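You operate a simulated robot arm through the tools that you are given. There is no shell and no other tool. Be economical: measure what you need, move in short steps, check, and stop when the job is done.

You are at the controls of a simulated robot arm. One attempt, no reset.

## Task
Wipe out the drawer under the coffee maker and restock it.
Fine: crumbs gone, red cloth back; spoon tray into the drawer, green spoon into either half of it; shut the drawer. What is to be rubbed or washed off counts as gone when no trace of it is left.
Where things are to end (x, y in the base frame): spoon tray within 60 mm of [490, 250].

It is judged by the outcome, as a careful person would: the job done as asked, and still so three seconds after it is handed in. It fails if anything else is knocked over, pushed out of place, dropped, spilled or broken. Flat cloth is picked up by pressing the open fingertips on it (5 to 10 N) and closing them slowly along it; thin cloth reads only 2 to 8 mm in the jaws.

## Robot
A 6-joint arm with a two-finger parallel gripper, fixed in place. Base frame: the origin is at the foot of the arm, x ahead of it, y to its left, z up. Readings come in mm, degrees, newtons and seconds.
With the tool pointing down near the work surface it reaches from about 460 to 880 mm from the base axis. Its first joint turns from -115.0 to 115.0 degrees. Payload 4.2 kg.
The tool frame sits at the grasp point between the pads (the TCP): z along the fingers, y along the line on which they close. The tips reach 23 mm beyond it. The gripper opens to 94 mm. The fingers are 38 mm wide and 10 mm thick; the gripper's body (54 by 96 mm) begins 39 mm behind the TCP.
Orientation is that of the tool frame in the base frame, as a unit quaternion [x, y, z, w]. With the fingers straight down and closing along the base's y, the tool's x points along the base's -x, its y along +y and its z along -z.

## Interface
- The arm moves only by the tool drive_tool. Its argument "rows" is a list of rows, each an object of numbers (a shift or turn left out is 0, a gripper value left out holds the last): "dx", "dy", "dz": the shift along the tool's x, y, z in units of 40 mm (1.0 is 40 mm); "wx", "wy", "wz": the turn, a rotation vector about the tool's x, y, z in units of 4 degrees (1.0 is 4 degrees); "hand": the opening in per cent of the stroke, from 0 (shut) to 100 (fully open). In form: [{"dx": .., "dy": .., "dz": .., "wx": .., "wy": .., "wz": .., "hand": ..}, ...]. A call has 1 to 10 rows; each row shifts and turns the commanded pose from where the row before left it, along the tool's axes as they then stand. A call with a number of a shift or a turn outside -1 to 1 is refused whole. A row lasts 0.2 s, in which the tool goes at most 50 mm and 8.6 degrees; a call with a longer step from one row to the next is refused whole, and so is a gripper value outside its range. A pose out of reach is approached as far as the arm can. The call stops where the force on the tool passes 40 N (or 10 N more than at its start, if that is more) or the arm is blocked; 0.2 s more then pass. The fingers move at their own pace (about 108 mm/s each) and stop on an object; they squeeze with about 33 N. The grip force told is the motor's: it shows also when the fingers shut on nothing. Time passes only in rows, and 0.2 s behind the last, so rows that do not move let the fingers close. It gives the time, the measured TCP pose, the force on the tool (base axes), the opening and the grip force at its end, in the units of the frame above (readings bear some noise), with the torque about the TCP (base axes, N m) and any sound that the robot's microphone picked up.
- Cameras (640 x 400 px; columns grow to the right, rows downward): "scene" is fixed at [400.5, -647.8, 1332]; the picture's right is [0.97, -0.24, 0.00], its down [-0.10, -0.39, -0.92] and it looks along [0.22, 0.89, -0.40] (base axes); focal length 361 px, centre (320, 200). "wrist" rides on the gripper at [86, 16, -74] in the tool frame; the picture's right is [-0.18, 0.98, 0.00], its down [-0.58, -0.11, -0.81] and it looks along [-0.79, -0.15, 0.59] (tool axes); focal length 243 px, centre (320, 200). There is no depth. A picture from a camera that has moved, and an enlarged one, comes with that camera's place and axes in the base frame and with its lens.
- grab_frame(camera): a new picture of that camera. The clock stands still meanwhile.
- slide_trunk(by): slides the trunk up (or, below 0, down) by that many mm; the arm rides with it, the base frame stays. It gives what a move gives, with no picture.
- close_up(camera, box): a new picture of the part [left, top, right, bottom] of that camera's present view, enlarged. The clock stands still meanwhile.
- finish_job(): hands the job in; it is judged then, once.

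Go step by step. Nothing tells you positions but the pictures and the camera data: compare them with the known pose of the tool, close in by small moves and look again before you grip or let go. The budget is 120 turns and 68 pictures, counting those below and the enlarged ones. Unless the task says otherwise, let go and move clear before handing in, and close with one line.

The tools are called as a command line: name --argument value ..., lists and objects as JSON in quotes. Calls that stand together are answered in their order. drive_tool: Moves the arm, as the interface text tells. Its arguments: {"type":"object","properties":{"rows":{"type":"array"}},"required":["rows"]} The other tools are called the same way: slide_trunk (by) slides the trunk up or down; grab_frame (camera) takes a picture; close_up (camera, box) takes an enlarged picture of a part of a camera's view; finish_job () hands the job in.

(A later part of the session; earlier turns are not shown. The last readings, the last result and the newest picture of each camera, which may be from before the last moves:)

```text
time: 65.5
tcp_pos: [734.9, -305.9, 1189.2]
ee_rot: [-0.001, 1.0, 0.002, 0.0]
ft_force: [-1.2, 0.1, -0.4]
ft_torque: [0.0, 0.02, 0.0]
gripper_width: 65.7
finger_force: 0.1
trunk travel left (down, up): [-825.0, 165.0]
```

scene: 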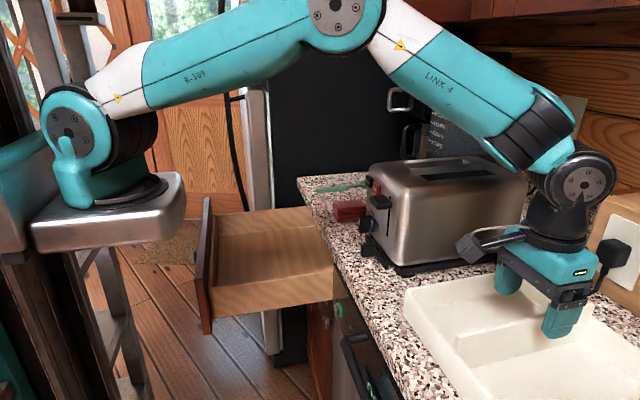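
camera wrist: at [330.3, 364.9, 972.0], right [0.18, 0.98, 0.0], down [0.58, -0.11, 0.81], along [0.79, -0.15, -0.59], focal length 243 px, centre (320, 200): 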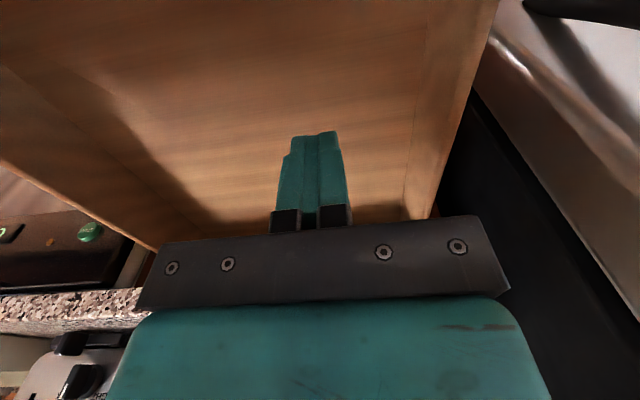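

drive_tool --rows '[{"dx": -0.44, "dy": -0.47, "dz": 0.5}, {"dx": -0.44, "dy": -0.48, "dz": 0.5}, {"dz": 1}, {"dz": 1}, {"dz": 1}, {"dz": 0.6}]'

close_up --camera "wrist" --box '[160, 0, 500, 240]'

close_up --camera "scene" --box '[380, 220, 640, 400]'

```text
time: 66.8
tcp_pos: [770.7, -343.8, 1003.5]
ee_rot: [-0.002, 1.0, 0.001, 0.0]
ft_force: [0.0, 0.9, 0.2]
ft_torque: [0.0, 0.0, 0.01]
gripper_width: 65.9
finger_force: 0.0
trunk travel left (down, up): [-825.0, 165.0]
```

```text
1.67 times, centred on (330, 120) of wrist
camera zoom: at [684.1, -328.6, 1077.6], right [0.18, 0.98, 0.0], down [0.58, -0.11, 0.81], along [0.79, -0.15, -0.59], focal length 404 px, centre (303, 333)
```

zoom: 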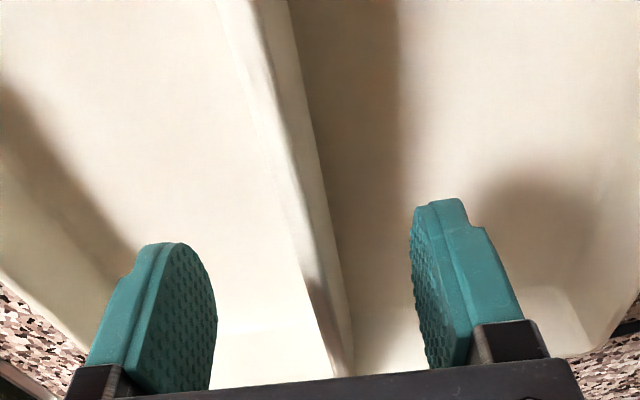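

```text
2.22 times, centred on (510, 310) of scene
camera zoom: at [400.5, -647.8, 1332.0], right [0.97, -0.24, 0.0], down [-0.1, -0.39, -0.92], along [0.22, 0.89, -0.4], focal length 803 px, centre (-102, -44)
```

zoom: 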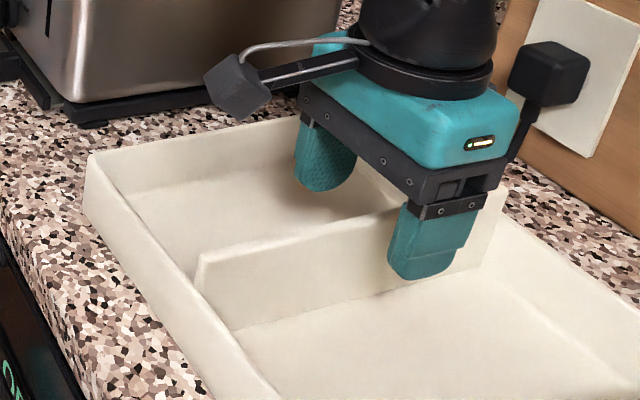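

The jaws straddle the divider. I'll descend and close gently.

drive_tool --rows '[{"dz": 0.6}, {"dz": 0.4}, {"dz": 0.1}, {"hand": 50}, {"hand": 35}, {"hand": 20}, {"hand": 8}, {"hand": 0}, {"hand": 0}]'

close_up --camera "scene" --box '[380, 220, 640, 400]'

```text
time: 68.8
tcp_pos: [771.0, -344.9, 959.1]
ee_rot: [-0.001, 1.0, 0.0, 0.0]
ft_force: [0.5, -0.2, 0.0]
ft_torque: [-0.32, 0.06, 0.04]
gripper_width: 7.9
finger_force: 33.1
trunk travel left (down, up): [-825.0, 165.0]
```

```text
2.22 times, centred on (510, 310) of scene
camera zoom: at [400.5, -647.8, 1332.0], right [0.97, -0.24, 0.0], down [-0.1, -0.39, -0.92], along [0.22, 0.89, -0.4], focal length 803 px, centre (-102, -44)
```

zoom: 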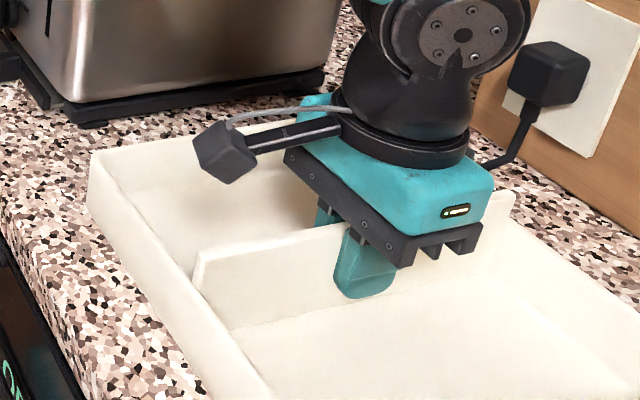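

The tray's divider is held (7.9 mm). I'll lift it.

drive_tool --rows '[{"dz": -0.2}, {"dz": -0.4}, {"dz": -0.6}, {"dz": -0.8}, {"dz": -0.8}, {"dz": -0.8}, {"dz": -0.8}, {"dz": -0.8}, {"dz": -0.8}]'

grab_frame --camera "scene"

```text
time: 70.8
tcp_pos: [771.0, -345.2, 1198.5]
ee_rot: [0.0, 1.0, 0.0, 0.0]
ft_force: [-0.4, -0.2, -2.4]
ft_torque: [0.01, 0.0, 0.03]
gripper_width: 7.6
finger_force: 33.3
trunk travel left (down, up): [-825.0, 165.0]
```

```text
31 pictures are left
```

scene: 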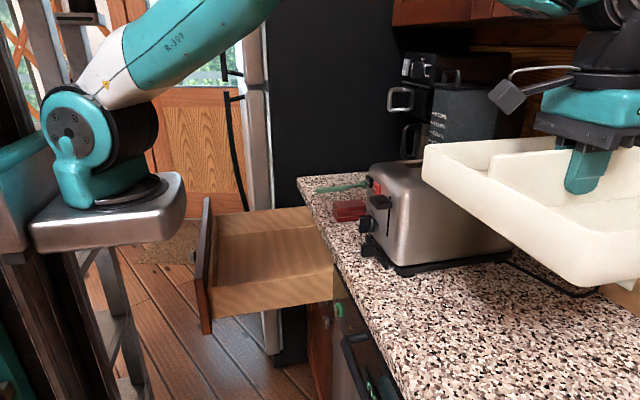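

The tray hangs level and is light. I'll carry it out to x of about 490, then across to the drawer.

drive_tool --rows '[{"dx": 0.5, "dy": 0.1}, {"dx": 1, "dy": 0.2}, {"dx": 1, "dy": 0.3}, {"dx": 1, "dy": 0.3}, {"dx": 1, "dy": 0.3}, {"dx": 1, "dy": 0.3}, {"dx": 1, "dy": 0.3}, {"dx": 0.5, "dy": 0.7}, {"dy": 0.9}, {"dy": 0.9}]'

drive_tool --rows '[{"dy": 1}, {"dy": 1}, {"dy": 1}, {"dy": 1}, {"dy": 1}, {"dy": 1}, {"dy": 1}, {"dy": 1}, {"dy": 1}, {"dy": 0.7}]'

```text
time: 73.0
tcp_pos: [490.9, -174.7, 1199.6]
ee_rot: [0.0, 1.0, 0.001, 0.0]
ft_force: [0.5, -0.6, -2.0]
ft_torque: [0.02, 0.03, 0.0]
gripper_width: 7.8
finger_force: 32.8
trunk travel left (down, up): [-825.0, 165.0]
```

```text
time: 75.2
tcp_pos: [489.6, 215.3, 1199.9]
ee_rot: [-0.001, 1.0, 0.002, 0.0]
ft_force: [-0.1, -0.5, -1.8]
ft_torque: [0.01, 0.01, -0.01]
gripper_width: 8.0
finger_force: 32.9
trunk travel left (down, up): [-825.0, 165.0]
```

I'm over the drawer. I'll align at (443, 247), lower a little and tilt the rear edge down 20°.

drive_tool --rows '[{"dx": 0.29, "dy": 0.2, "dz": 0.6}, {"dx": 0.29, "dy": 0.2, "dz": 0.6}, {"dx": 0.29, "dy": 0.2, "dz": 0.6}, {"dx": 0.29, "dy": 0.2, "dz": 0.6}, {"wy": 1}, {"wy": 1}, {"wy": 1}, {"wy": 1}, {"wy": 1}]'

grab_frame --camera "scene"

grab_frame --camera "wrist"

```text
time: 77.2
tcp_pos: [442.8, 246.4, 1106.1]
ee_rot: [-0.001, 0.985, 0.0, -0.174]
ft_force: [-0.4, 0.1, -1.8]
ft_torque: [0.04, 0.0, 0.01]
gripper_width: 7.7
finger_force: 33.0
trunk travel left (down, up): [-825.0, 165.0]
```

```text
30 pictures are left
```

scene: 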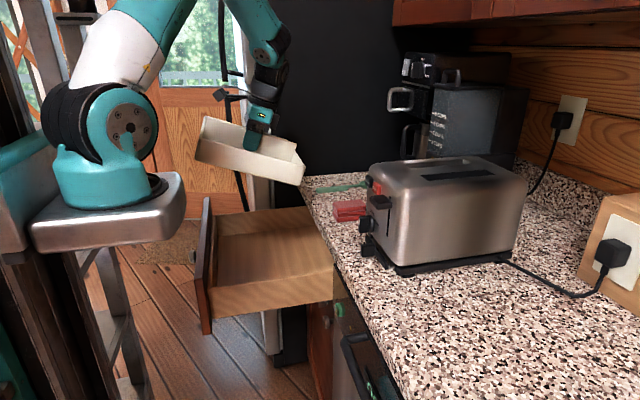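

```text
29 pictures are left
camera wrist: at [387.5, 262.4, 1204.5], right [0.17, 0.98, -0.06], down [0.82, -0.11, 0.56], along [0.54, -0.15, -0.83], focal length 243 px, centre (320, 200)
```

wrist: 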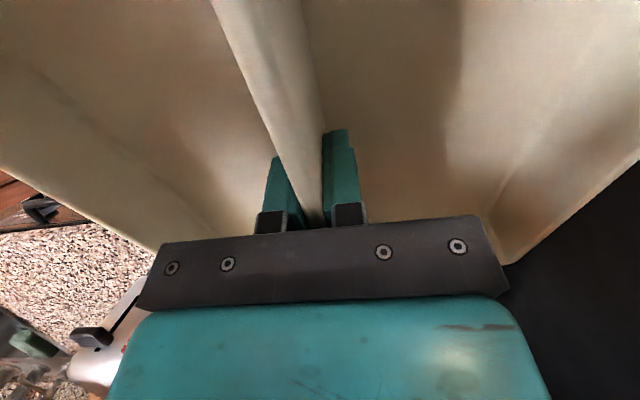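

The tilt is right. I'll descend partway and check the clearance to the counter edge and the drawer front.

drive_tool --rows '[{"dz": 0.705, "dx": -0.2565}, {"dz": 0.705, "dx": -0.2565}, {"dz": 0.705, "dx": -0.2565}, {"dz": 0.705, "dx": -0.2565}]'

close_up --camera "scene" --box '[170, 130, 390, 310]'

```text
time: 78.2
tcp_pos: [443.8, 245.9, 984.9]
ee_rot: [-0.001, 0.985, 0.001, -0.174]
ft_force: [0.2, 0.2, -2.6]
ft_torque: [0.03, -0.04, -0.02]
gripper_width: 8.0
finger_force: 33.2
trunk travel left (down, up): [-825.0, 165.0]
```

```text
2.22 times, centred on (280, 220) of scene
camera zoom: at [400.5, -647.8, 1332.0], right [0.97, -0.24, 0.0], down [-0.1, -0.39, -0.92], along [0.22, 0.89, -0.4], focal length 803 px, centre (409, 156)
```

zoom: 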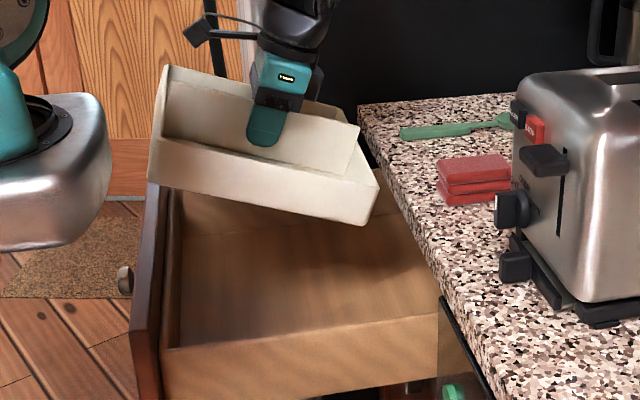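

The rear edge is about 15 mm clear of the counter edge. I'll continue down until the rear edge is below the counter's underside.

drive_tool --rows '[{"dz": 0.623, "dx": -0.22}, {"dz": 0.623, "dx": -0.2266}, {"dz": 0.623, "dx": -0.2266}, {"dz": 0.55, "dx": -0.2}]'

close_up --camera "scene" --box '[170, 130, 390, 310]'

grab_frame --camera "wrist"

```text
time: 79.2
tcp_pos: [442.4, 247.6, 881.2]
ee_rot: [-0.001, 0.985, 0.0, -0.174]
ft_force: [-0.4, -0.1, -2.8]
ft_torque: [0.02, -0.02, 0.0]
gripper_width: 7.7
finger_force: 33.0
trunk travel left (down, up): [-825.0, 165.0]
```

```text
2.22 times, centred on (280, 220) of scene
camera zoom: at [400.5, -647.8, 1332.0], right [0.97, -0.24, 0.0], down [-0.1, -0.39, -0.92], along [0.22, 0.89, -0.4], focal length 803 px, centre (409, 156)
```

zoom: 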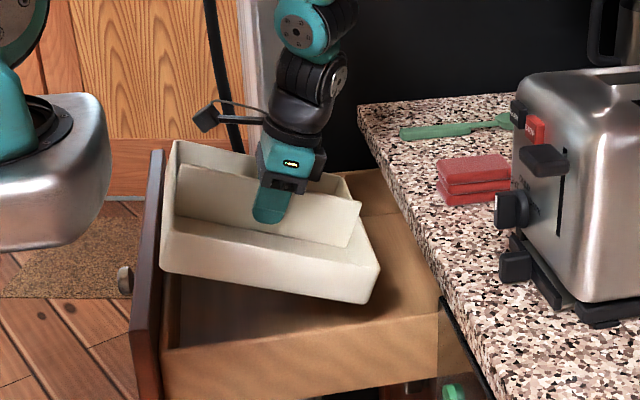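

```text
26 pictures are left
camera wrist: at [387.1, 262.7, 980.4], right [0.17, 0.98, -0.06], down [0.82, -0.11, 0.56], along [0.54, -0.15, -0.83], focal length 243 px, centre (320, 200)
```

wrist: 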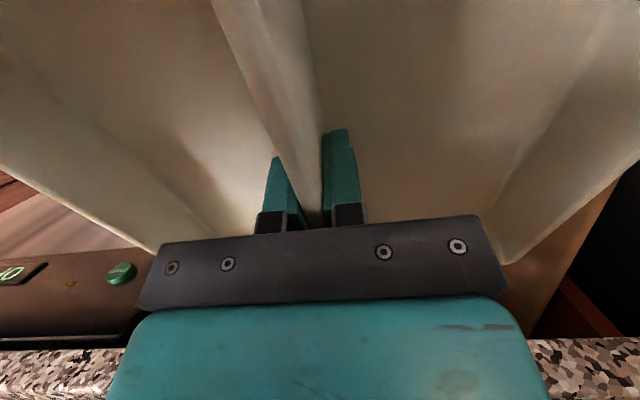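

The tray's rear edge is now below the counter's underside and the front is just above the drawer front. I'll slide it 25 mm inwards, then level it while lowering.

drive_tool --rows '[{"dx": -0.29, "dz": -0.107}, {"dx": -0.3, "dz": -0.107}, {"dz": 0.235, "dx": -0.0855, "wy": -1}, {"dz": 0.24, "dx": -0.069, "wy": -1}, {"dz": 0.2445, "dx": -0.052, "wy": -1}, {"dz": 0.2475, "dx": -0.035, "wy": -1}, {"dz": 0.25, "dx": -0.017, "wy": -1}]'

close_up --camera "scene" --box '[170, 130, 390, 310]'

```text
time: 80.8
tcp_pos: [468.2, 246.6, 832.7]
ee_rot: [-0.001, 1.0, 0.0, 0.0]
ft_force: [0.0, -0.6, -2.1]
ft_torque: [0.01, -0.01, -0.01]
gripper_width: 7.8
finger_force: 32.8
trunk travel left (down, up): [-825.0, 165.0]
```

```text
2.22 times, centred on (280, 220) of scene
camera zoom: at [400.5, -647.8, 1332.0], right [0.97, -0.24, 0.0], down [-0.1, -0.39, -0.92], along [0.22, 0.89, -0.4], focal length 803 px, centre (409, 156)
```

zoom: 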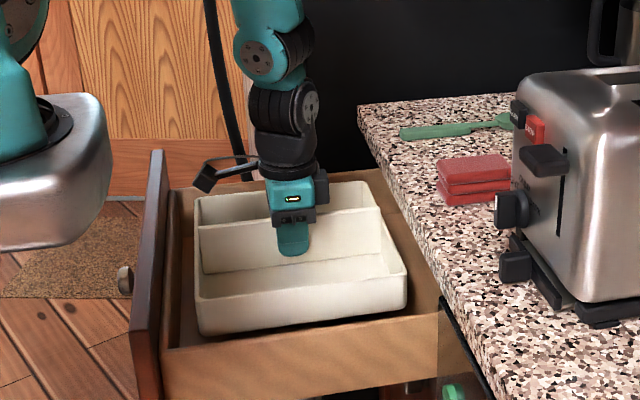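

The tray is level inside the drawer, so I'll lower it to the floor at TCP z of about 788.

drive_tool --rows '[{"dz": 0.4}, {"dz": 0.4}, {"dz": 0.2}, {"dz": 0.08}, {"dz": 0.03}]'

```text
time: 82.0
tcp_pos: [468.2, 247.5, 788.8]
ee_rot: [-0.002, 1.0, 0.001, 0.001]
ft_force: [0.9, -2.9, 13.4]
ft_torque: [-0.42, -0.25, -0.05]
gripper_width: 7.8
finger_force: 32.9
trunk travel left (down, up): [-825.0, 165.0]
```

It's touching. I'll release and lift out.

drive_tool --rows '[{"dz": -0.03, "hand": 15}, {"hand": 30}, {"hand": 50}, {"hand": 50}, {"dz": -0.4}, {"dz": -0.8}, {"dz": -1}, {"dz": -1}, {"dz": -1}, {"dz": -1}]'

drive_tool --rows '[{"dz": -1}, {"dx": -0.8, "dy": 0.5}, {"dx": -0.8, "dy": 0.5}, {"dx": -0.8, "dy": 0.5}, {"dx": -0.8, "dy": 0.5}]'

grab_frame --camera "scene"

grab_frame --camera "wrist"

```text
time: 84.2
tcp_pos: [468.8, 247.8, 995.7]
ee_rot: [-0.002, 1.0, 0.001, -0.001]
ft_force: [-0.1, 0.0, 0.3]
ft_torque: [-0.02, 0.02, -0.01]
gripper_width: 47.0
finger_force: 0.0
trunk travel left (down, up): [-825.0, 165.0]
```

```text
time: 85.5
tcp_pos: [596.4, 328.8, 1036.3]
ee_rot: [-0.002, 1.0, 0.001, 0.0]
ft_force: [-0.2, -0.5, 0.2]
ft_torque: [0.01, 0.0, -0.02]
gripper_width: 47.1
finger_force: 0.1
trunk travel left (down, up): [-825.0, 165.0]
```

```text
24 pictures are left
```

scene: 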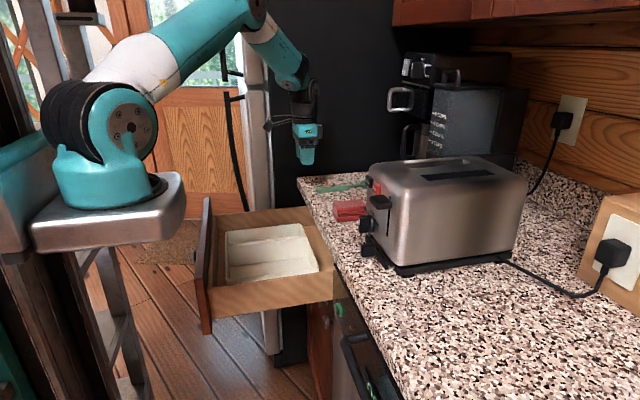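

```text
23 pictures are left
camera wrist: at [509.3, 343.9, 1110.8], right [0.18, 0.98, 0.0], down [0.58, -0.11, 0.81], along [0.79, -0.15, -0.59], focal length 243 px, centre (320, 200)
```

wrist: 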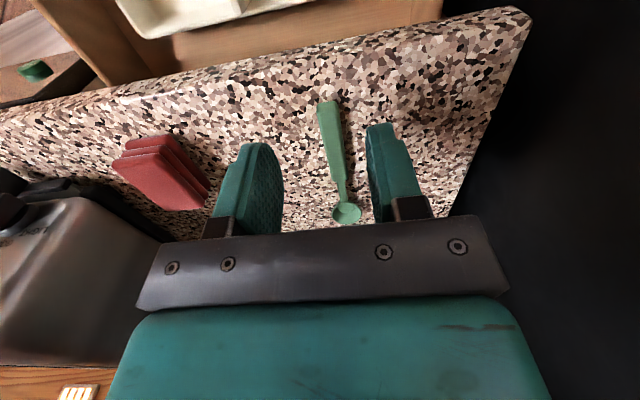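

The tray sits in the drawer. The spoon handle lies along x at y of about 329, x 620–715. I'll move over it.

drive_tool --rows '[{"dx": -0.65, "dz": 0.3}, {"dx": -0.65, "dz": 0.5}, {"dx": -0.65, "dz": 0.5}, {"dz": 0.5}]'

close_up --camera "wrist" --box '[160, 0, 500, 240]'

close_up --camera "scene" --box '[280, 130, 400, 220]'

```text
time: 86.5
tcp_pos: [674.9, 329.3, 965.6]
ee_rot: [0.0, 1.0, 0.0, 0.001]
ft_force: [-0.4, -0.4, 0.7]
ft_torque: [0.0, 0.0, 0.06]
gripper_width: 46.8
finger_force: 0.0
trunk travel left (down, up): [-825.0, 165.0]
```

```text
1.67 times, centred on (330, 120) of wrist
camera zoom: at [587.5, 343.9, 1038.4], right [0.18, 0.98, 0.0], down [0.58, -0.11, 0.81], along [0.79, -0.15, -0.59], focal length 404 px, centre (303, 333)
```

zoom: 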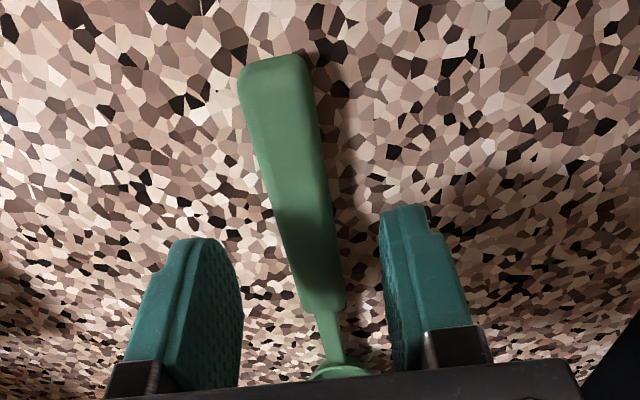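

```text
4.44 times, centred on (340, 175) of scene
camera zoom: at [400.5, -647.8, 1332.0], right [0.97, -0.24, 0.0], down [-0.1, -0.39, -0.92], along [0.22, 0.89, -0.4], focal length 1606 px, centre (231, 311)
```

zoom: 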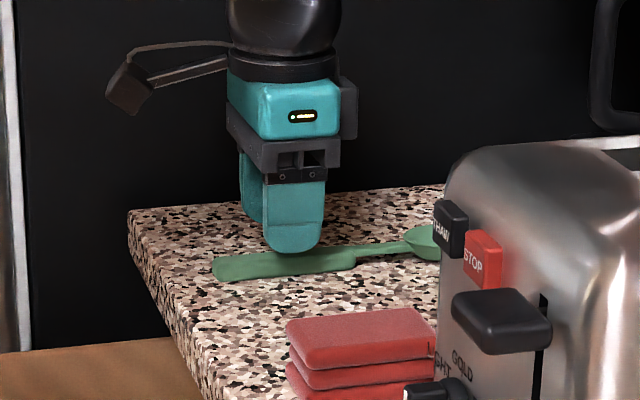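

The handle is centred between the fingers. I'll descend to the counter.

drive_tool --rows '[{"dz": 0.25}, {"dz": 0.15}, {"dz": 0.05}]'

drive_tool --rows '[{"dz": 0.05}, {"dz": 0}]'

```text
time: 87.2
tcp_pos: [674.7, 328.4, 946.2]
ee_rot: [0.0, 1.0, 0.0, -0.001]
ft_force: [0.5, 0.8, -0.4]
ft_torque: [-0.03, -0.02, 0.01]
gripper_width: 46.7
finger_force: 0.1
trunk travel left (down, up): [-825.0, 165.0]
```

```text
time: 87.8
tcp_pos: [674.0, 328.2, 944.1]
ee_rot: [-0.001, 1.0, 0.0, 0.0]
ft_force: [-0.2, -0.6, -0.5]
ft_torque: [0.05, 0.02, -0.03]
gripper_width: 47.0
finger_force: 0.0
trunk travel left (down, up): [-825.0, 165.0]
```

drive_tool --rows '[{"dz": 0.04}, {"dz": 0}]'

```text
time: 88.5
tcp_pos: [675.6, 328.4, 943.6]
ee_rot: [-0.001, 1.0, 0.001, 0.0]
ft_force: [0.0, -0.3, -0.3]
ft_torque: [-0.02, 0.02, -0.02]
gripper_width: 47.2
finger_force: 0.0
trunk travel left (down, up): [-825.0, 165.0]
```

drive_tool --rows '[{"hand": 38}, {"hand": 28}, {"hand": 18}, {"hand": 8}, {"hand": 0}, {"hand": 0}]'

drive_tool --rows '[{"dz": -0.3}, {"dz": -0.6}, {"dz": -0.8}]'

grab_frame --camera "wrist"

close_up --camera "scene" --box '[280, 110, 400, 220]'

```text
time: 89.8
tcp_pos: [673.7, 327.7, 943.2]
ee_rot: [0.0, 1.0, 0.001, 0.0]
ft_force: [0.2, 0.8, 0.5]
ft_torque: [-0.03, -0.02, 0.02]
gripper_width: 18.6
finger_force: 33.1
trunk travel left (down, up): [-825.0, 165.0]
```

```text
time: 90.7
tcp_pos: [674.6, 326.3, 1011.0]
ee_rot: [-0.001, 1.0, 0.0, -0.001]
ft_force: [0.0, 0.1, -0.1]
ft_torque: [-0.01, -0.01, 0.0]
gripper_width: 18.9
finger_force: 32.7
trunk travel left (down, up): [-825.0, 165.0]
```

```text
20 pictures are left
camera wrist: at [588.5, 342.6, 1085.6], right [0.18, 0.98, 0.0], down [0.58, -0.11, 0.81], along [0.79, -0.15, -0.59], focal length 243 px, centre (320, 200)
```

wrist: 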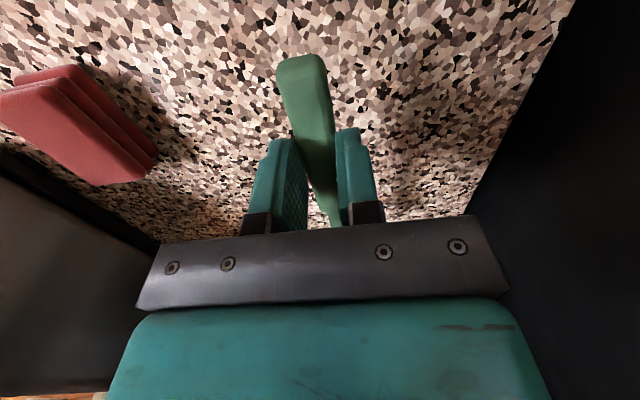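

```text
3.64 times, centred on (340, 165) of scene
camera zoom: at [400.5, -647.8, 1332.0], right [0.97, -0.24, 0.0], down [-0.1, -0.39, -0.92], along [0.22, 0.89, -0.4], focal length 1314 px, centre (247, 327)
```

zoom: 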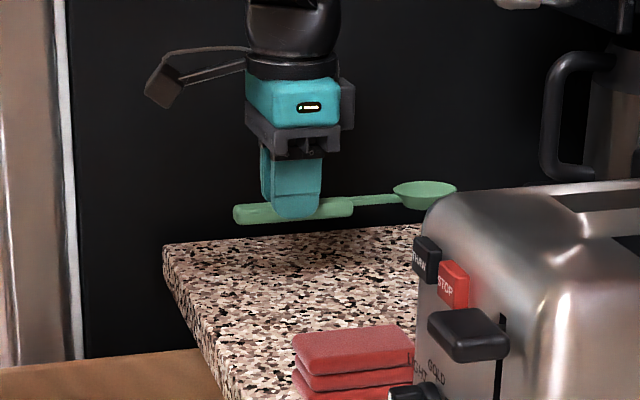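

The spoon is held, reaching from about 55 mm in front of to 125 mm behind the TCP. I'll carry it over the far half of the tray.

drive_tool --rows '[{"dx": 0.9, "dy": -0.05}, {"dx": 0.9, "dy": -0.07}, {"dx": 0.9, "dy": -0.07}, {"dx": 0.9, "dy": -0.07}, {"dx": 0.9, "dy": -0.07}, {"dx": 0.8, "dy": -0.06}, {"dx": 0.69, "dy": -0.05}, {"dz": 0.8}, {"dz": 0.8}]'

close_up --camera "scene" --box '[180, 120, 400, 300]'

grab_frame --camera "wrist"

```text
time: 92.7
tcp_pos: [434.1, 308.8, 946.7]
ee_rot: [-0.001, 1.0, 0.002, 0.0]
ft_force: [-0.4, 0.0, -1.3]
ft_torque: [0.03, -0.03, 0.03]
gripper_width: 18.7
finger_force: 32.6
trunk travel left (down, up): [-825.0, 165.0]
```

```text
2.22 times, centred on (290, 210) of scene
camera zoom: at [400.5, -647.8, 1332.0], right [0.97, -0.24, 0.0], down [-0.1, -0.39, -0.92], along [0.22, 0.89, -0.4], focal length 803 px, centre (387, 178)
```

zoom: 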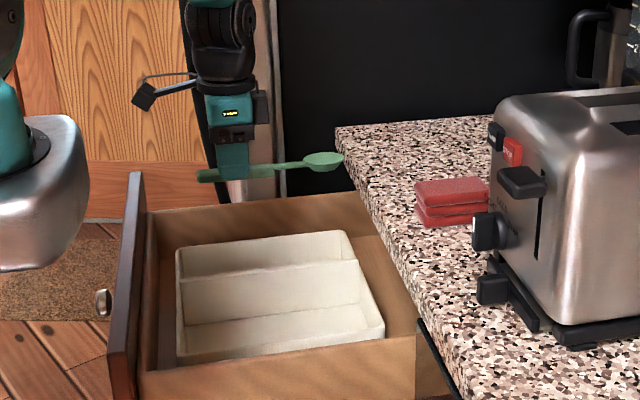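

```text
17 pictures are left
camera wrist: at [347.8, 324.0, 1021.3], right [0.18, 0.98, 0.0], down [0.58, -0.11, 0.81], along [0.79, -0.15, -0.59], focal length 243 px, centre (320, 200)
```

wrist: 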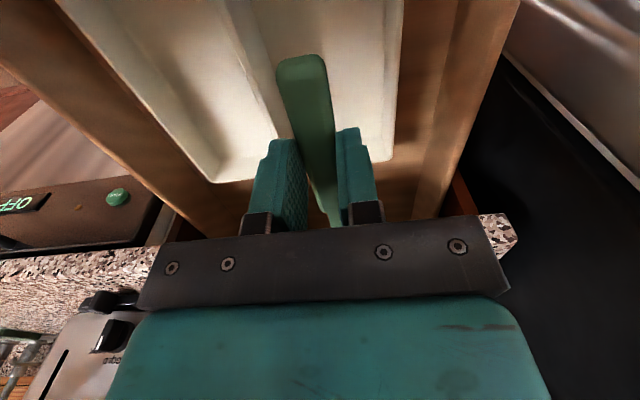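

The bowl's tip reaches to about x 577, level with the counter edge. So I'll pull back 18 mm, lower to just above the tray, and check.

drive_tool --rows '[{"dx": 0.45}, {"dz": 0.8}, {"dz": 0.9}, {"dz": 0.9}]'

close_up --camera "scene" --box '[190, 180, 350, 310]'

grab_frame --camera "wrist"

```text
time: 93.7
tcp_pos: [416.1, 309.0, 844.0]
ee_rot: [-0.001, 1.0, 0.001, 0.0]
ft_force: [-0.6, -1.2, -0.6]
ft_torque: [-0.02, 0.02, -0.02]
gripper_width: 19.0
finger_force: 33.1
trunk travel left (down, up): [-825.0, 165.0]
```

```text
3.08 times, centred on (270, 245) of scene
camera zoom: at [400.5, -647.8, 1332.0], right [0.97, -0.24, 0.0], down [-0.1, -0.39, -0.92], along [0.22, 0.89, -0.4], focal length 1112 px, centre (474, 62)
```

zoom: 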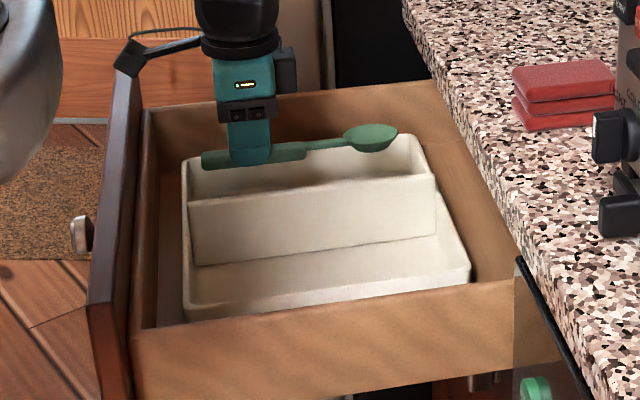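

```text
15 pictures are left
camera wrist: at [329.2, 324.9, 918.1], right [0.18, 0.98, 0.0], down [0.58, -0.11, 0.81], along [0.79, -0.15, -0.59], focal length 243 px, centre (320, 200)
```

wrist: 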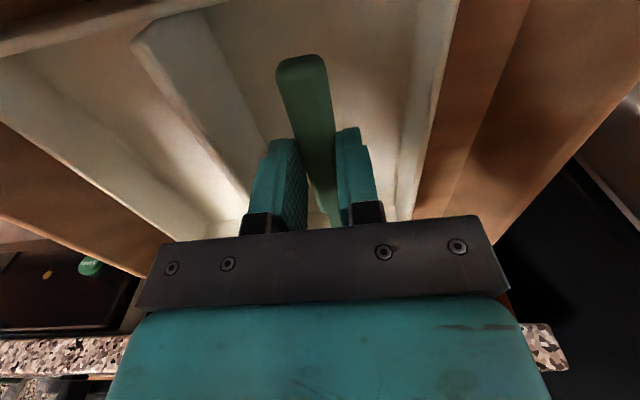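

The spoon fits within the far half. I'll shift 14 mm inwards for camera clearance and lower it gently.

drive_tool --rows '[{"dx": -0.36}, {"dz": 0.5}, {"dz": 0.4}]'

close_up --camera "scene" --box '[190, 180, 350, 310]'

```text
time: 94.5
tcp_pos: [431.7, 311.0, 806.8]
ee_rot: [-0.001, 1.0, 0.001, 0.0]
ft_force: [-0.7, 0.5, -1.1]
ft_torque: [0.03, 0.03, -0.01]
gripper_width: 18.6
finger_force: 33.2
trunk travel left (down, up): [-825.0, 165.0]
```

```text
3.08 times, centred on (270, 245) of scene
camera zoom: at [400.5, -647.8, 1332.0], right [0.97, -0.24, 0.0], down [-0.1, -0.39, -0.92], along [0.22, 0.89, -0.4], focal length 1112 px, centre (474, 62)
```

zoom: 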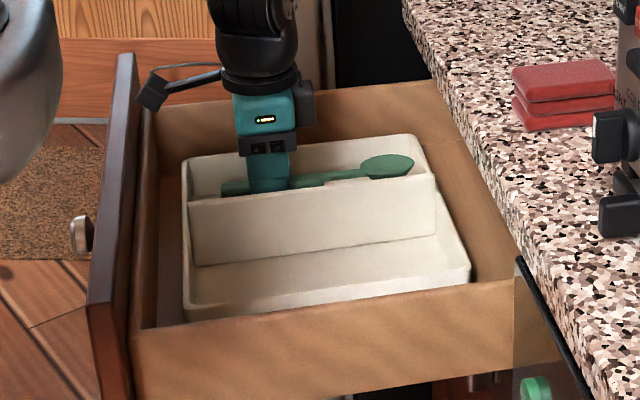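

drive_tool --rows '[{"dz": 0.3}, {"dz": 0.2}, {"dz": 0.07}, {"dz": 0.05}]'

drive_tool --rows '[{"dz": 0.05}, {"dz": 0}]'

```text
time: 95.5
tcp_pos: [431.4, 309.9, 782.8]
ee_rot: [-0.001, 1.0, 0.0, 0.0]
ft_force: [0.3, -0.1, -0.3]
ft_torque: [0.02, 0.03, 0.02]
gripper_width: 18.9
finger_force: 33.0
trunk travel left (down, up): [-825.0, 165.0]
```

```text
time: 96.0
tcp_pos: [429.9, 309.2, 778.7]
ee_rot: [-0.001, 1.0, 0.002, 0.0]
ft_force: [-0.3, -0.7, -1.0]
ft_torque: [0.0, 0.03, 0.01]
gripper_width: 18.8
finger_force: 33.4
trunk travel left (down, up): [-825.0, 165.0]
```

drive_tool --rows '[{"dz": 0.03}, {"dz": 0}]'

```text
time: 96.7
tcp_pos: [430.8, 309.4, 779.3]
ee_rot: [0.0, 1.0, 0.001, 0.0]
ft_force: [-0.3, -0.4, -1.0]
ft_torque: [0.02, 0.07, 0.02]
gripper_width: 19.0
finger_force: 33.3
trunk travel left (down, up): [-825.0, 165.0]
```

drive_tool --rows '[{"dz": 0.04}, {"dz": 0}]'

```text
time: 97.2
tcp_pos: [431.1, 310.2, 778.5]
ee_rot: [-0.001, 1.0, 0.001, 0.0]
ft_force: [-0.2, 0.4, 0.3]
ft_torque: [-0.05, 0.01, -0.01]
gripper_width: 18.8
finger_force: 32.9
trunk travel left (down, up): [-825.0, 165.0]
```

It's touching or within a millimetre. I'll open and lift out.

drive_tool --rows '[{"hand": 25}, {"hand": 32}, {"hand": 40}, {"hand": 40}, {"dz": -0.4}, {"dz": -0.8}, {"dz": -1}, {"dz": -1}, {"dz": -1}, {"dz": -1, "hand": 0}]'

close_up --camera "scene" --box '[190, 180, 350, 310]'

grab_frame --camera "wrist"

```text
time: 99.5
tcp_pos: [430.8, 307.5, 986.6]
ee_rot: [-0.001, 1.0, 0.0, -0.001]
ft_force: [-0.1, -0.2, -0.5]
ft_torque: [0.04, -0.02, -0.02]
gripper_width: 0.0
finger_force: 33.2
trunk travel left (down, up): [-825.0, 165.0]
```

```text
3.08 times, centred on (270, 245) of scene
camera zoom: at [400.5, -647.8, 1332.0], right [0.97, -0.24, 0.0], down [-0.1, -0.39, -0.92], along [0.22, 0.89, -0.4], focal length 1112 px, centre (474, 62)
```

zoom: 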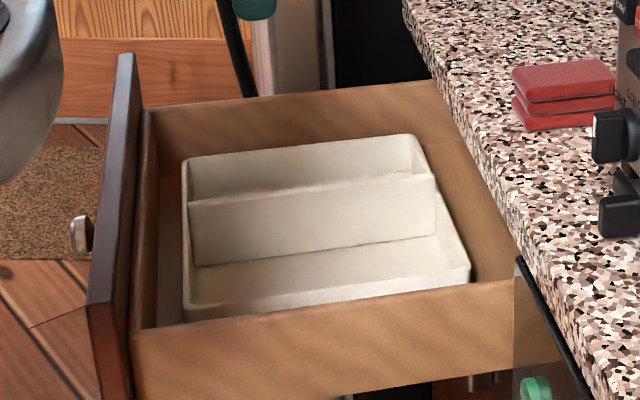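

```text
12 pictures are left
camera wrist: at [345.0, 324.1, 1060.1], right [0.18, 0.98, 0.0], down [0.58, -0.11, 0.81], along [0.79, -0.15, -0.59], focal length 243 px, centre (320, 200)
```

wrist: 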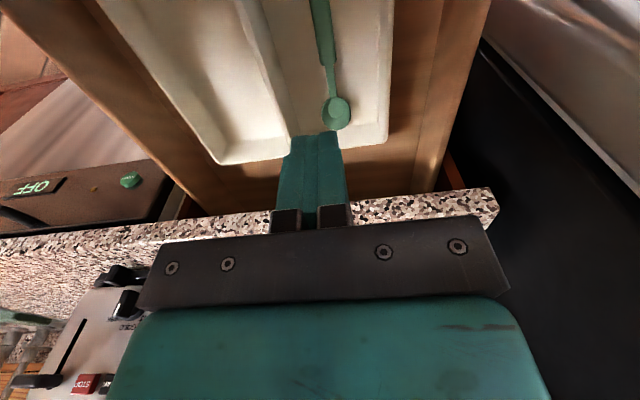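

The spoon lies in the tray's far half. Now I'll shut the drawer: I'll go over the front panel's far end, outside it, with closed fingers.

drive_tool --rows '[{"dy": 0.5, "dx": 0.2}, {"dy": 0.5, "dx": 0.7}, {"dy": 0.5, "dx": 0.7}, {"dy": 0.5, "dx": 0.7}, {"dy": 0.4, "dx": 0.7}, {"dx": 0.8}, {"dx": 0.7}]'

grab_frame --camera "scene"

```text
time: 101.2
tcp_pos: [295.9, 395.9, 976.0]
ee_rot: [0.047, 0.999, -0.01, -0.001]
ft_force: [0.1, 0.5, 0.3]
ft_torque: [0.03, 0.01, 0.0]
gripper_width: 0.3
finger_force: 33.1
trunk travel left (down, up): [-825.0, 165.0]
stopped in row 7: the arm was blocked; the commanded pose is now the measured one
```

```text
11 pictures are left
```

scene: 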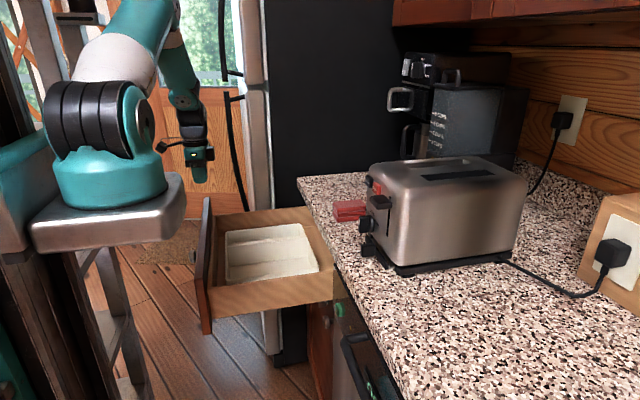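

The arm's inner reach ends here, so I'll straighten the tool and go round with a larger y (about 440), still on the panel's far end.

drive_tool --rows '[{"dx": -0.4}, {"wz": -0.7, "wx": -0.29, "dy": 0.5}, {"wz": -0.65, "dy": 0.7}, {"dx": 0.5}, {"dx": 0.5}, {"dx": 0.3}]'

```text
time: 102.7
tcp_pos: [262.8, 441.4, 975.6]
ee_rot: [-0.002, 1.0, 0.002, -0.001]
ft_force: [0.6, -0.6, -0.2]
ft_torque: [-0.01, 0.04, 0.0]
gripper_width: 0.0
finger_force: 32.7
trunk travel left (down, up): [-825.0, 165.0]
```

drive_tool --rows '[{"dx": 0.3}, {"dz": 0.5}, {"dz": 0.5}]'

close_up --camera "scene" --box '[150, 130, 310, 270]'

```text
time: 103.5
tcp_pos: [251.8, 442.0, 935.5]
ee_rot: [-0.001, 1.0, 0.001, 0.0]
ft_force: [0.3, 0.6, -0.1]
ft_torque: [-0.04, -0.01, 0.02]
gripper_width: 0.1
finger_force: 33.3
trunk travel left (down, up): [-825.0, 165.0]
```

```text
2.86 times, centred on (230, 200) of scene
camera zoom: at [400.5, -647.8, 1332.0], right [0.97, -0.24, 0.0], down [-0.1, -0.39, -0.92], along [0.22, 0.89, -0.4], focal length 1033 px, centre (577, 200)
```

zoom: 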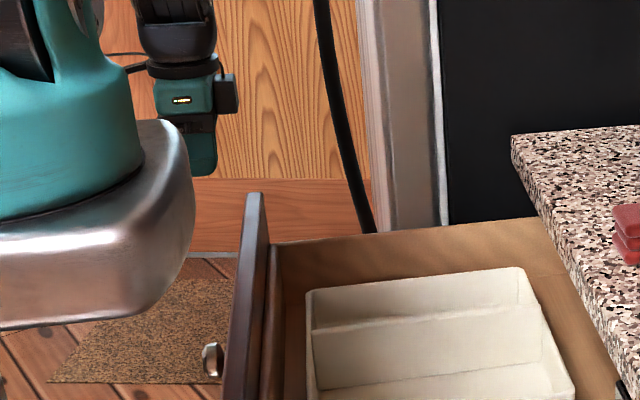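

The fingers are outside the panel with about 25 mm to spare. I'll descend to overlap its upper edge and push gently inwards.

drive_tool --rows '[{"dz": 0.7}, {"dz": 0.7}, {"dz": 0.7}, {"dx": -0.3, "dy": -0.2}, {"dx": -0.3, "dy": -0.2}, {"dx": -0.2}, {"dx": -0.2}]'

close_up --camera "scene" --box '[150, 130, 310, 270]'

```text
time: 105.0
tcp_pos: [291.3, 426.1, 851.5]
ee_rot: [-0.002, 1.0, 0.001, 0.0]
ft_force: [0.4, -0.1, 1.3]
ft_torque: [-0.01, 0.0, -0.02]
gripper_width: 0.0
finger_force: 33.0
trunk travel left (down, up): [-825.0, 165.0]
```

```text
2.86 times, centred on (230, 200) of scene
camera zoom: at [400.5, -647.8, 1332.0], right [0.97, -0.24, 0.0], down [-0.1, -0.39, -0.92], along [0.22, 0.89, -0.4], focal length 1033 px, centre (577, 200)
```

zoom: 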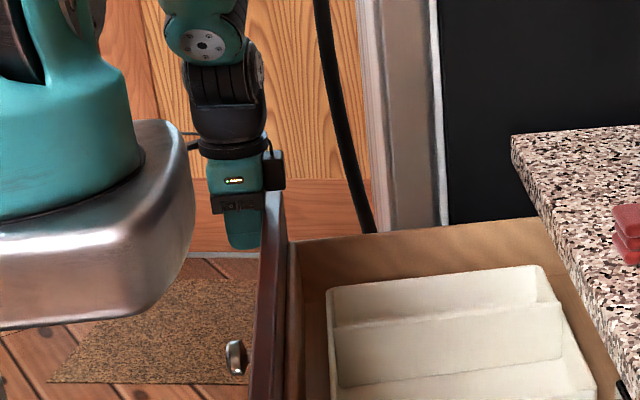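

The drawer moves easily. I'll keep pushing in slow steps, drifting away from the fridge side.

drive_tool --rows '[{"dx": -0.3, "dy": -0.15}, {"dx": -0.35, "dy": -0.15}, {"dx": -0.35, "dy": -0.2}, {"dx": -0.35, "dy": -0.2}, {"dx": -0.35, "dy": -0.2}, {"dx": -0.35, "dy": -0.2}, {"dx": -0.35}, {"dx": -0.35}, {"dx": -0.3}]'

grab_frame --camera "scene"

```text
time: 107.0
tcp_pos: [413.9, 382.3, 852.0]
ee_rot: [-0.002, 1.0, 0.001, 0.0]
ft_force: [0.1, 0.3, 0.3]
ft_torque: [-0.03, 0.0, 0.06]
gripper_width: 0.0
finger_force: 32.7
trunk travel left (down, up): [-825.0, 165.0]
```

```text
8 pictures are left
```

scene: 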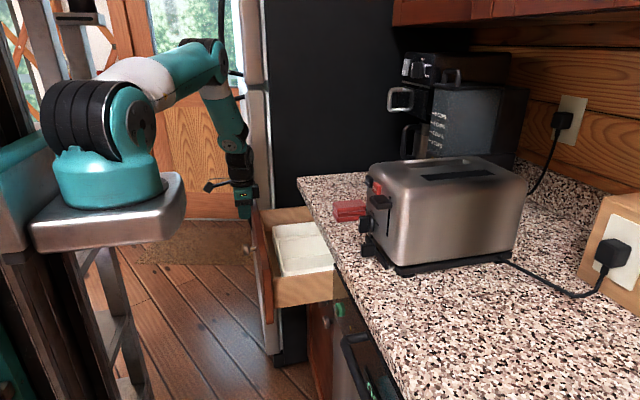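

Next I'll tilt the tool 32° so that the fingertips lead and can finish the push under the counter overhang.

drive_tool --rows '[{"wy": -1}, {"wy": -1}, {"wy": -1}, {"wy": -1}, {"wy": -1}, {"wy": -1}, {"wy": -1}, {"wy": -1}]'

drive_tool --rows '[{"dx": -0.3, "dz": 0.187}, {"dx": -0.3, "dz": 0.187}, {"dx": -0.3, "dz": 0.187}, {"dx": -0.3, "dz": 0.187}, {"dx": -0.3, "dz": 0.187}]'

close_up --camera "scene" --box '[200, 150, 380, 310]'

```text
time: 108.8
tcp_pos: [414.0, 382.9, 851.3]
ee_rot: [-0.001, 0.961, 0.002, 0.276]
ft_force: [-0.5, 0.1, 0.9]
ft_torque: [-0.01, 0.03, 0.0]
gripper_width: 0.1
finger_force: 32.5
trunk travel left (down, up): [-825.0, 165.0]
```

```text
time: 110.0
tcp_pos: [485.8, 380.8, 849.7]
ee_rot: [0.0, 0.962, 0.0, 0.274]
ft_force: [0.3, -0.4, -0.3]
ft_torque: [0.0, -0.01, -0.01]
gripper_width: 0.0
finger_force: 33.2
trunk travel left (down, up): [-825.0, 165.0]
```

```text
2.50 times, centred on (290, 230) of scene
camera zoom: at [400.5, -647.8, 1332.0], right [0.97, -0.24, 0.0], down [-0.1, -0.39, -0.92], along [0.22, 0.89, -0.4], focal length 904 px, centre (395, 125)
```

zoom: 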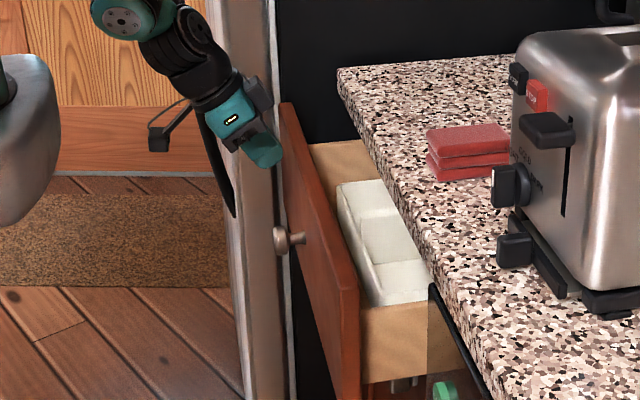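

drive_tool --rows '[{"dx": -0.22, "dz": 0.1375}, {"dx": -0.22, "dz": 0.1375}, {"dx": -0.2, "dz": 0.125}, {"dx": -0.15, "dz": 0.094}]'

close_up --camera "scene" --box '[200, 150, 380, 310]'

```text
time: 111.0
tcp_pos: [521.6, 382.2, 851.0]
ee_rot: [-0.001, 0.961, 0.001, 0.275]
ft_force: [0.1, 0.3, 0.1]
ft_torque: [0.0, -0.01, 0.0]
gripper_width: 0.0
finger_force: 32.8
trunk travel left (down, up): [-825.0, 165.0]
```

```text
2.50 times, centred on (290, 230) of scene
camera zoom: at [400.5, -647.8, 1332.0], right [0.97, -0.24, 0.0], down [-0.1, -0.39, -0.92], along [0.22, 0.89, -0.4], focal length 904 px, centre (395, 125)
```

zoom: 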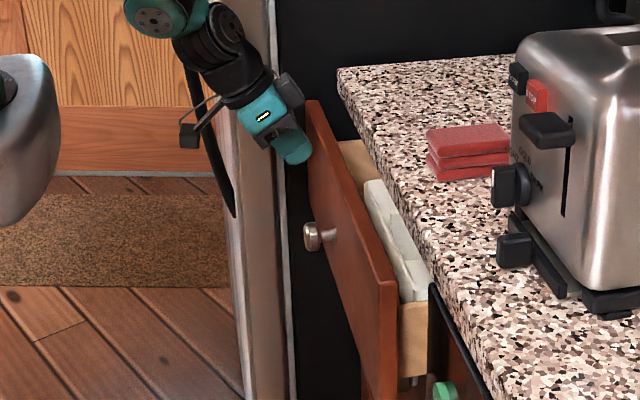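

drive_tool --rows '[{"dx": -0.15, "dz": 0.094}, {"dx": -0.15, "dz": 0.094}, {"dx": -0.15, "dz": 0.094}, {"dx": -0.12, "dz": 0.075}]'

close_up --camera "scene" --box '[200, 150, 380, 310]'

```text
time: 112.0
tcp_pos: [548.6, 383.2, 851.4]
ee_rot: [-0.002, 0.961, 0.001, 0.275]
ft_force: [-0.4, -0.3, -1.3]
ft_torque: [0.02, 0.02, -0.02]
gripper_width: 0.1
finger_force: 32.8
trunk travel left (down, up): [-825.0, 165.0]
```

```text
2.50 times, centred on (290, 230) of scene
camera zoom: at [400.5, -647.8, 1332.0], right [0.97, -0.24, 0.0], down [-0.1, -0.39, -0.92], along [0.22, 0.89, -0.4], focal length 904 px, centre (395, 125)
```

zoom: 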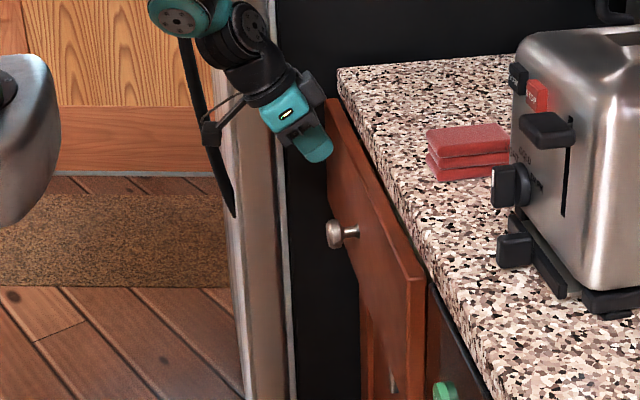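

The drawer is nearly shut. I'll tilt 16° more to keep the gripper body off the counter edge, then push until it seats.

drive_tool --rows '[{"wy": -1}, {"wy": -1}, {"wy": -1}, {"wy": -1}]'

drive_tool --rows '[{"dx": -0.08, "dz": 0.09}, {"dx": -0.08, "dz": 0.09}, {"dx": -0.08, "dz": 0.09}]'

drive_tool --rows '[{"dx": -0.08, "dz": 0.09}, {"dx": -0.08, "dz": 0.09}]'

close_up --camera "scene" --box '[240, 150, 400, 310]'

```text
time: 113.0
tcp_pos: [548.9, 382.6, 852.2]
ee_rot: [-0.001, 0.913, 0.001, 0.407]
ft_force: [0.4, -0.1, 0.5]
ft_torque: [0.02, 0.0, 0.01]
gripper_width: 0.2
finger_force: 33.3
trunk travel left (down, up): [-825.0, 165.0]
```

```text
time: 113.8
tcp_pos: [563.2, 382.9, 850.4]
ee_rot: [-0.001, 0.914, 0.001, 0.405]
ft_force: [-1.2, -0.7, -0.5]
ft_torque: [-0.02, -0.01, 0.01]
gripper_width: 0.2
finger_force: 33.1
trunk travel left (down, up): [-825.0, 165.0]
```

```text
time: 114.5
tcp_pos: [572.8, 382.6, 850.6]
ee_rot: [-0.001, 0.914, 0.001, 0.406]
ft_force: [-1.7, -0.3, 0.2]
ft_torque: [0.0, -0.02, -0.04]
gripper_width: 0.1
finger_force: 32.7
trunk travel left (down, up): [-825.0, 165.0]
```

```text
2.50 times, centred on (320, 230) of scene
camera zoom: at [400.5, -647.8, 1332.0], right [0.97, -0.24, 0.0], down [-0.1, -0.39, -0.92], along [0.22, 0.89, -0.4], focal length 904 px, centre (320, 125)
```

zoom: 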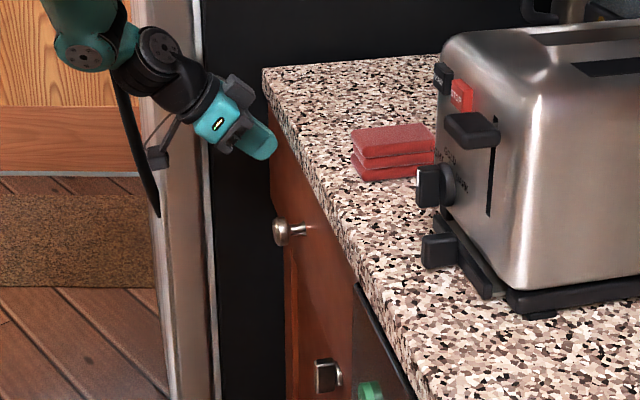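

drive_tool --rows '[{"dx": -0.067, "dz": 0.0743}, {"dx": 0}]'

drive_tool --rows '[{"dx": -0.067, "dz": 0.0743}, {"dx": 0}]'

```text
time: 115.0
tcp_pos: [577.4, 382.2, 849.7]
ee_rot: [-0.001, 0.914, 0.001, 0.406]
ft_force: [-0.1, 0.2, 0.0]
ft_torque: [-0.01, 0.03, 0.01]
gripper_width: 0.0
finger_force: 33.0
trunk travel left (down, up): [-825.0, 165.0]
```

```text
time: 115.7
tcp_pos: [580.1, 382.9, 850.9]
ee_rot: [-0.002, 0.914, 0.001, 0.406]
ft_force: [0.0, 0.6, 0.1]
ft_torque: [0.01, 0.01, -0.01]
gripper_width: 0.1
finger_force: 33.4
trunk travel left (down, up): [-825.0, 165.0]
```

close_up --camera "scene" --box '[280, 160, 370, 320]'

```text
2.50 times, centred on (325, 240) of scene
camera zoom: at [400.5, -647.8, 1332.0], right [0.97, -0.24, 0.0], down [-0.1, -0.39, -0.92], along [0.22, 0.89, -0.4], focal length 904 px, centre (308, 100)
```

zoom: 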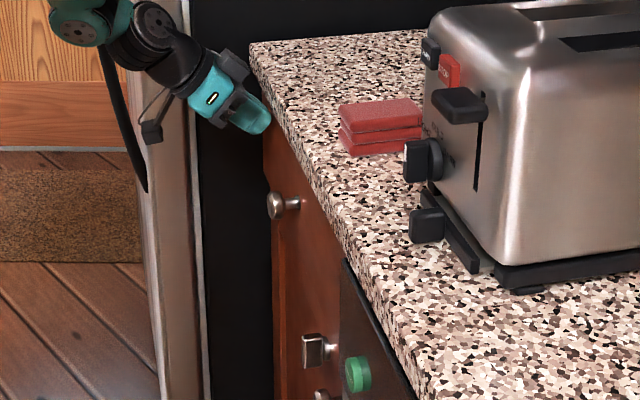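

The panel is still some 10 mm proud and the gripper body is close to the counter edge. I'll back off, go lower and turn the fingers almost horizontal to finish the push.

drive_tool --rows '[{"dx": 0.669, "dz": -0.743}, {"dx": 0.669, "dz": -0.743}, {"dx": 0.743, "dz": 0.669}, {"wy": -1}, {"wy": -1}, {"wy": -1}, {"wy": -1}]'

drive_tool --rows '[{"wy": -1}, {"wy": -1}, {"wy": -1}, {"wy": -1}, {"wy": -1}]'

```text
time: 117.2
tcp_pos: [501.1, 383.4, 810.1]
ee_rot: [0.0, 0.849, 0.001, 0.529]
ft_force: [0.4, 0.1, -0.2]
ft_torque: [0.04, -0.01, -0.02]
gripper_width: 0.1
finger_force: 33.2
trunk travel left (down, up): [-825.0, 165.0]
```

```text
time: 118.5
tcp_pos: [497.6, 354.5, 830.1]
ee_rot: [0.0, 0.744, 0.001, 0.669]
ft_force: [-0.3, -0.5, 0.0]
ft_torque: [-0.02, 0.02, -0.02]
gripper_width: 0.2
finger_force: 33.1
out of reach, approached as far as the arm can: row 3, 4, 5
trunk travel left (down, up): [-825.0, 165.0]
```

drive_tool --rows '[{"dx": -0.05, "dz": 0.5}, {"dx": -0.05, "dz": 0.5}, {"dx": 0, "dz": 0}]'

```text
time: 119.2
tcp_pos: [538.3, 352.3, 831.3]
ee_rot: [-0.002, 0.745, 0.002, 0.668]
ft_force: [0.0, -0.3, 0.4]
ft_torque: [-0.04, 0.01, -0.05]
gripper_width: 0.2
finger_force: 33.1
out of reach, approached as far as the arm can: row 2
trunk travel left (down, up): [-825.0, 165.0]
```

The arm is at its limit at this height. I'll lower the trunk slightly, which lowers the tool with it; nothing is under the base plate now.

slide_trunk --by -22

```text
time: 119.9
tcp_pos: [538.4, 352.3, 809.8]
ee_rot: [-0.001, 0.743, 0.001, 0.669]
ft_force: [-0.2, 0.7, 0.7]
ft_torque: [0.01, -0.01, 0.04]
gripper_width: 0.0
finger_force: 33.1
trunk travel left (down, up): [-803.0, 187.0]
```

Now I'll push forward horizontally; the panel should be at TCP x of about 587.

drive_tool --rows '[{"dx": -0.053, "dz": 0.5}, {"dx": -0.032, "dz": 0.3}, {"dx": -0.016, "dz": 0.15}, {"dz": 0.15, "dx": -0.016}]'

drive_tool --rows '[{"dx": -0.011, "dz": 0.1}, {"dx": -0.011, "dz": 0.1}]'

```text
time: 120.9
tcp_pos: [583.1, 348.2, 815.2]
ee_rot: [0.0, 0.743, 0.001, 0.669]
ft_force: [0.3, 0.4, 0.0]
ft_torque: [-0.07, -0.01, -0.01]
gripper_width: 0.1
finger_force: 33.2
out of reach, approached as far as the arm can: row 3
trunk travel left (down, up): [-803.0, 187.0]
```

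```text
time: 121.5
tcp_pos: [588.4, 347.6, 813.0]
ee_rot: [-0.001, 0.744, 0.001, 0.668]
ft_force: [0.2, -0.4, 0.0]
ft_torque: [0.03, -0.04, -0.04]
gripper_width: 0.2
finger_force: 33.5
trunk travel left (down, up): [-803.0, 187.0]
```

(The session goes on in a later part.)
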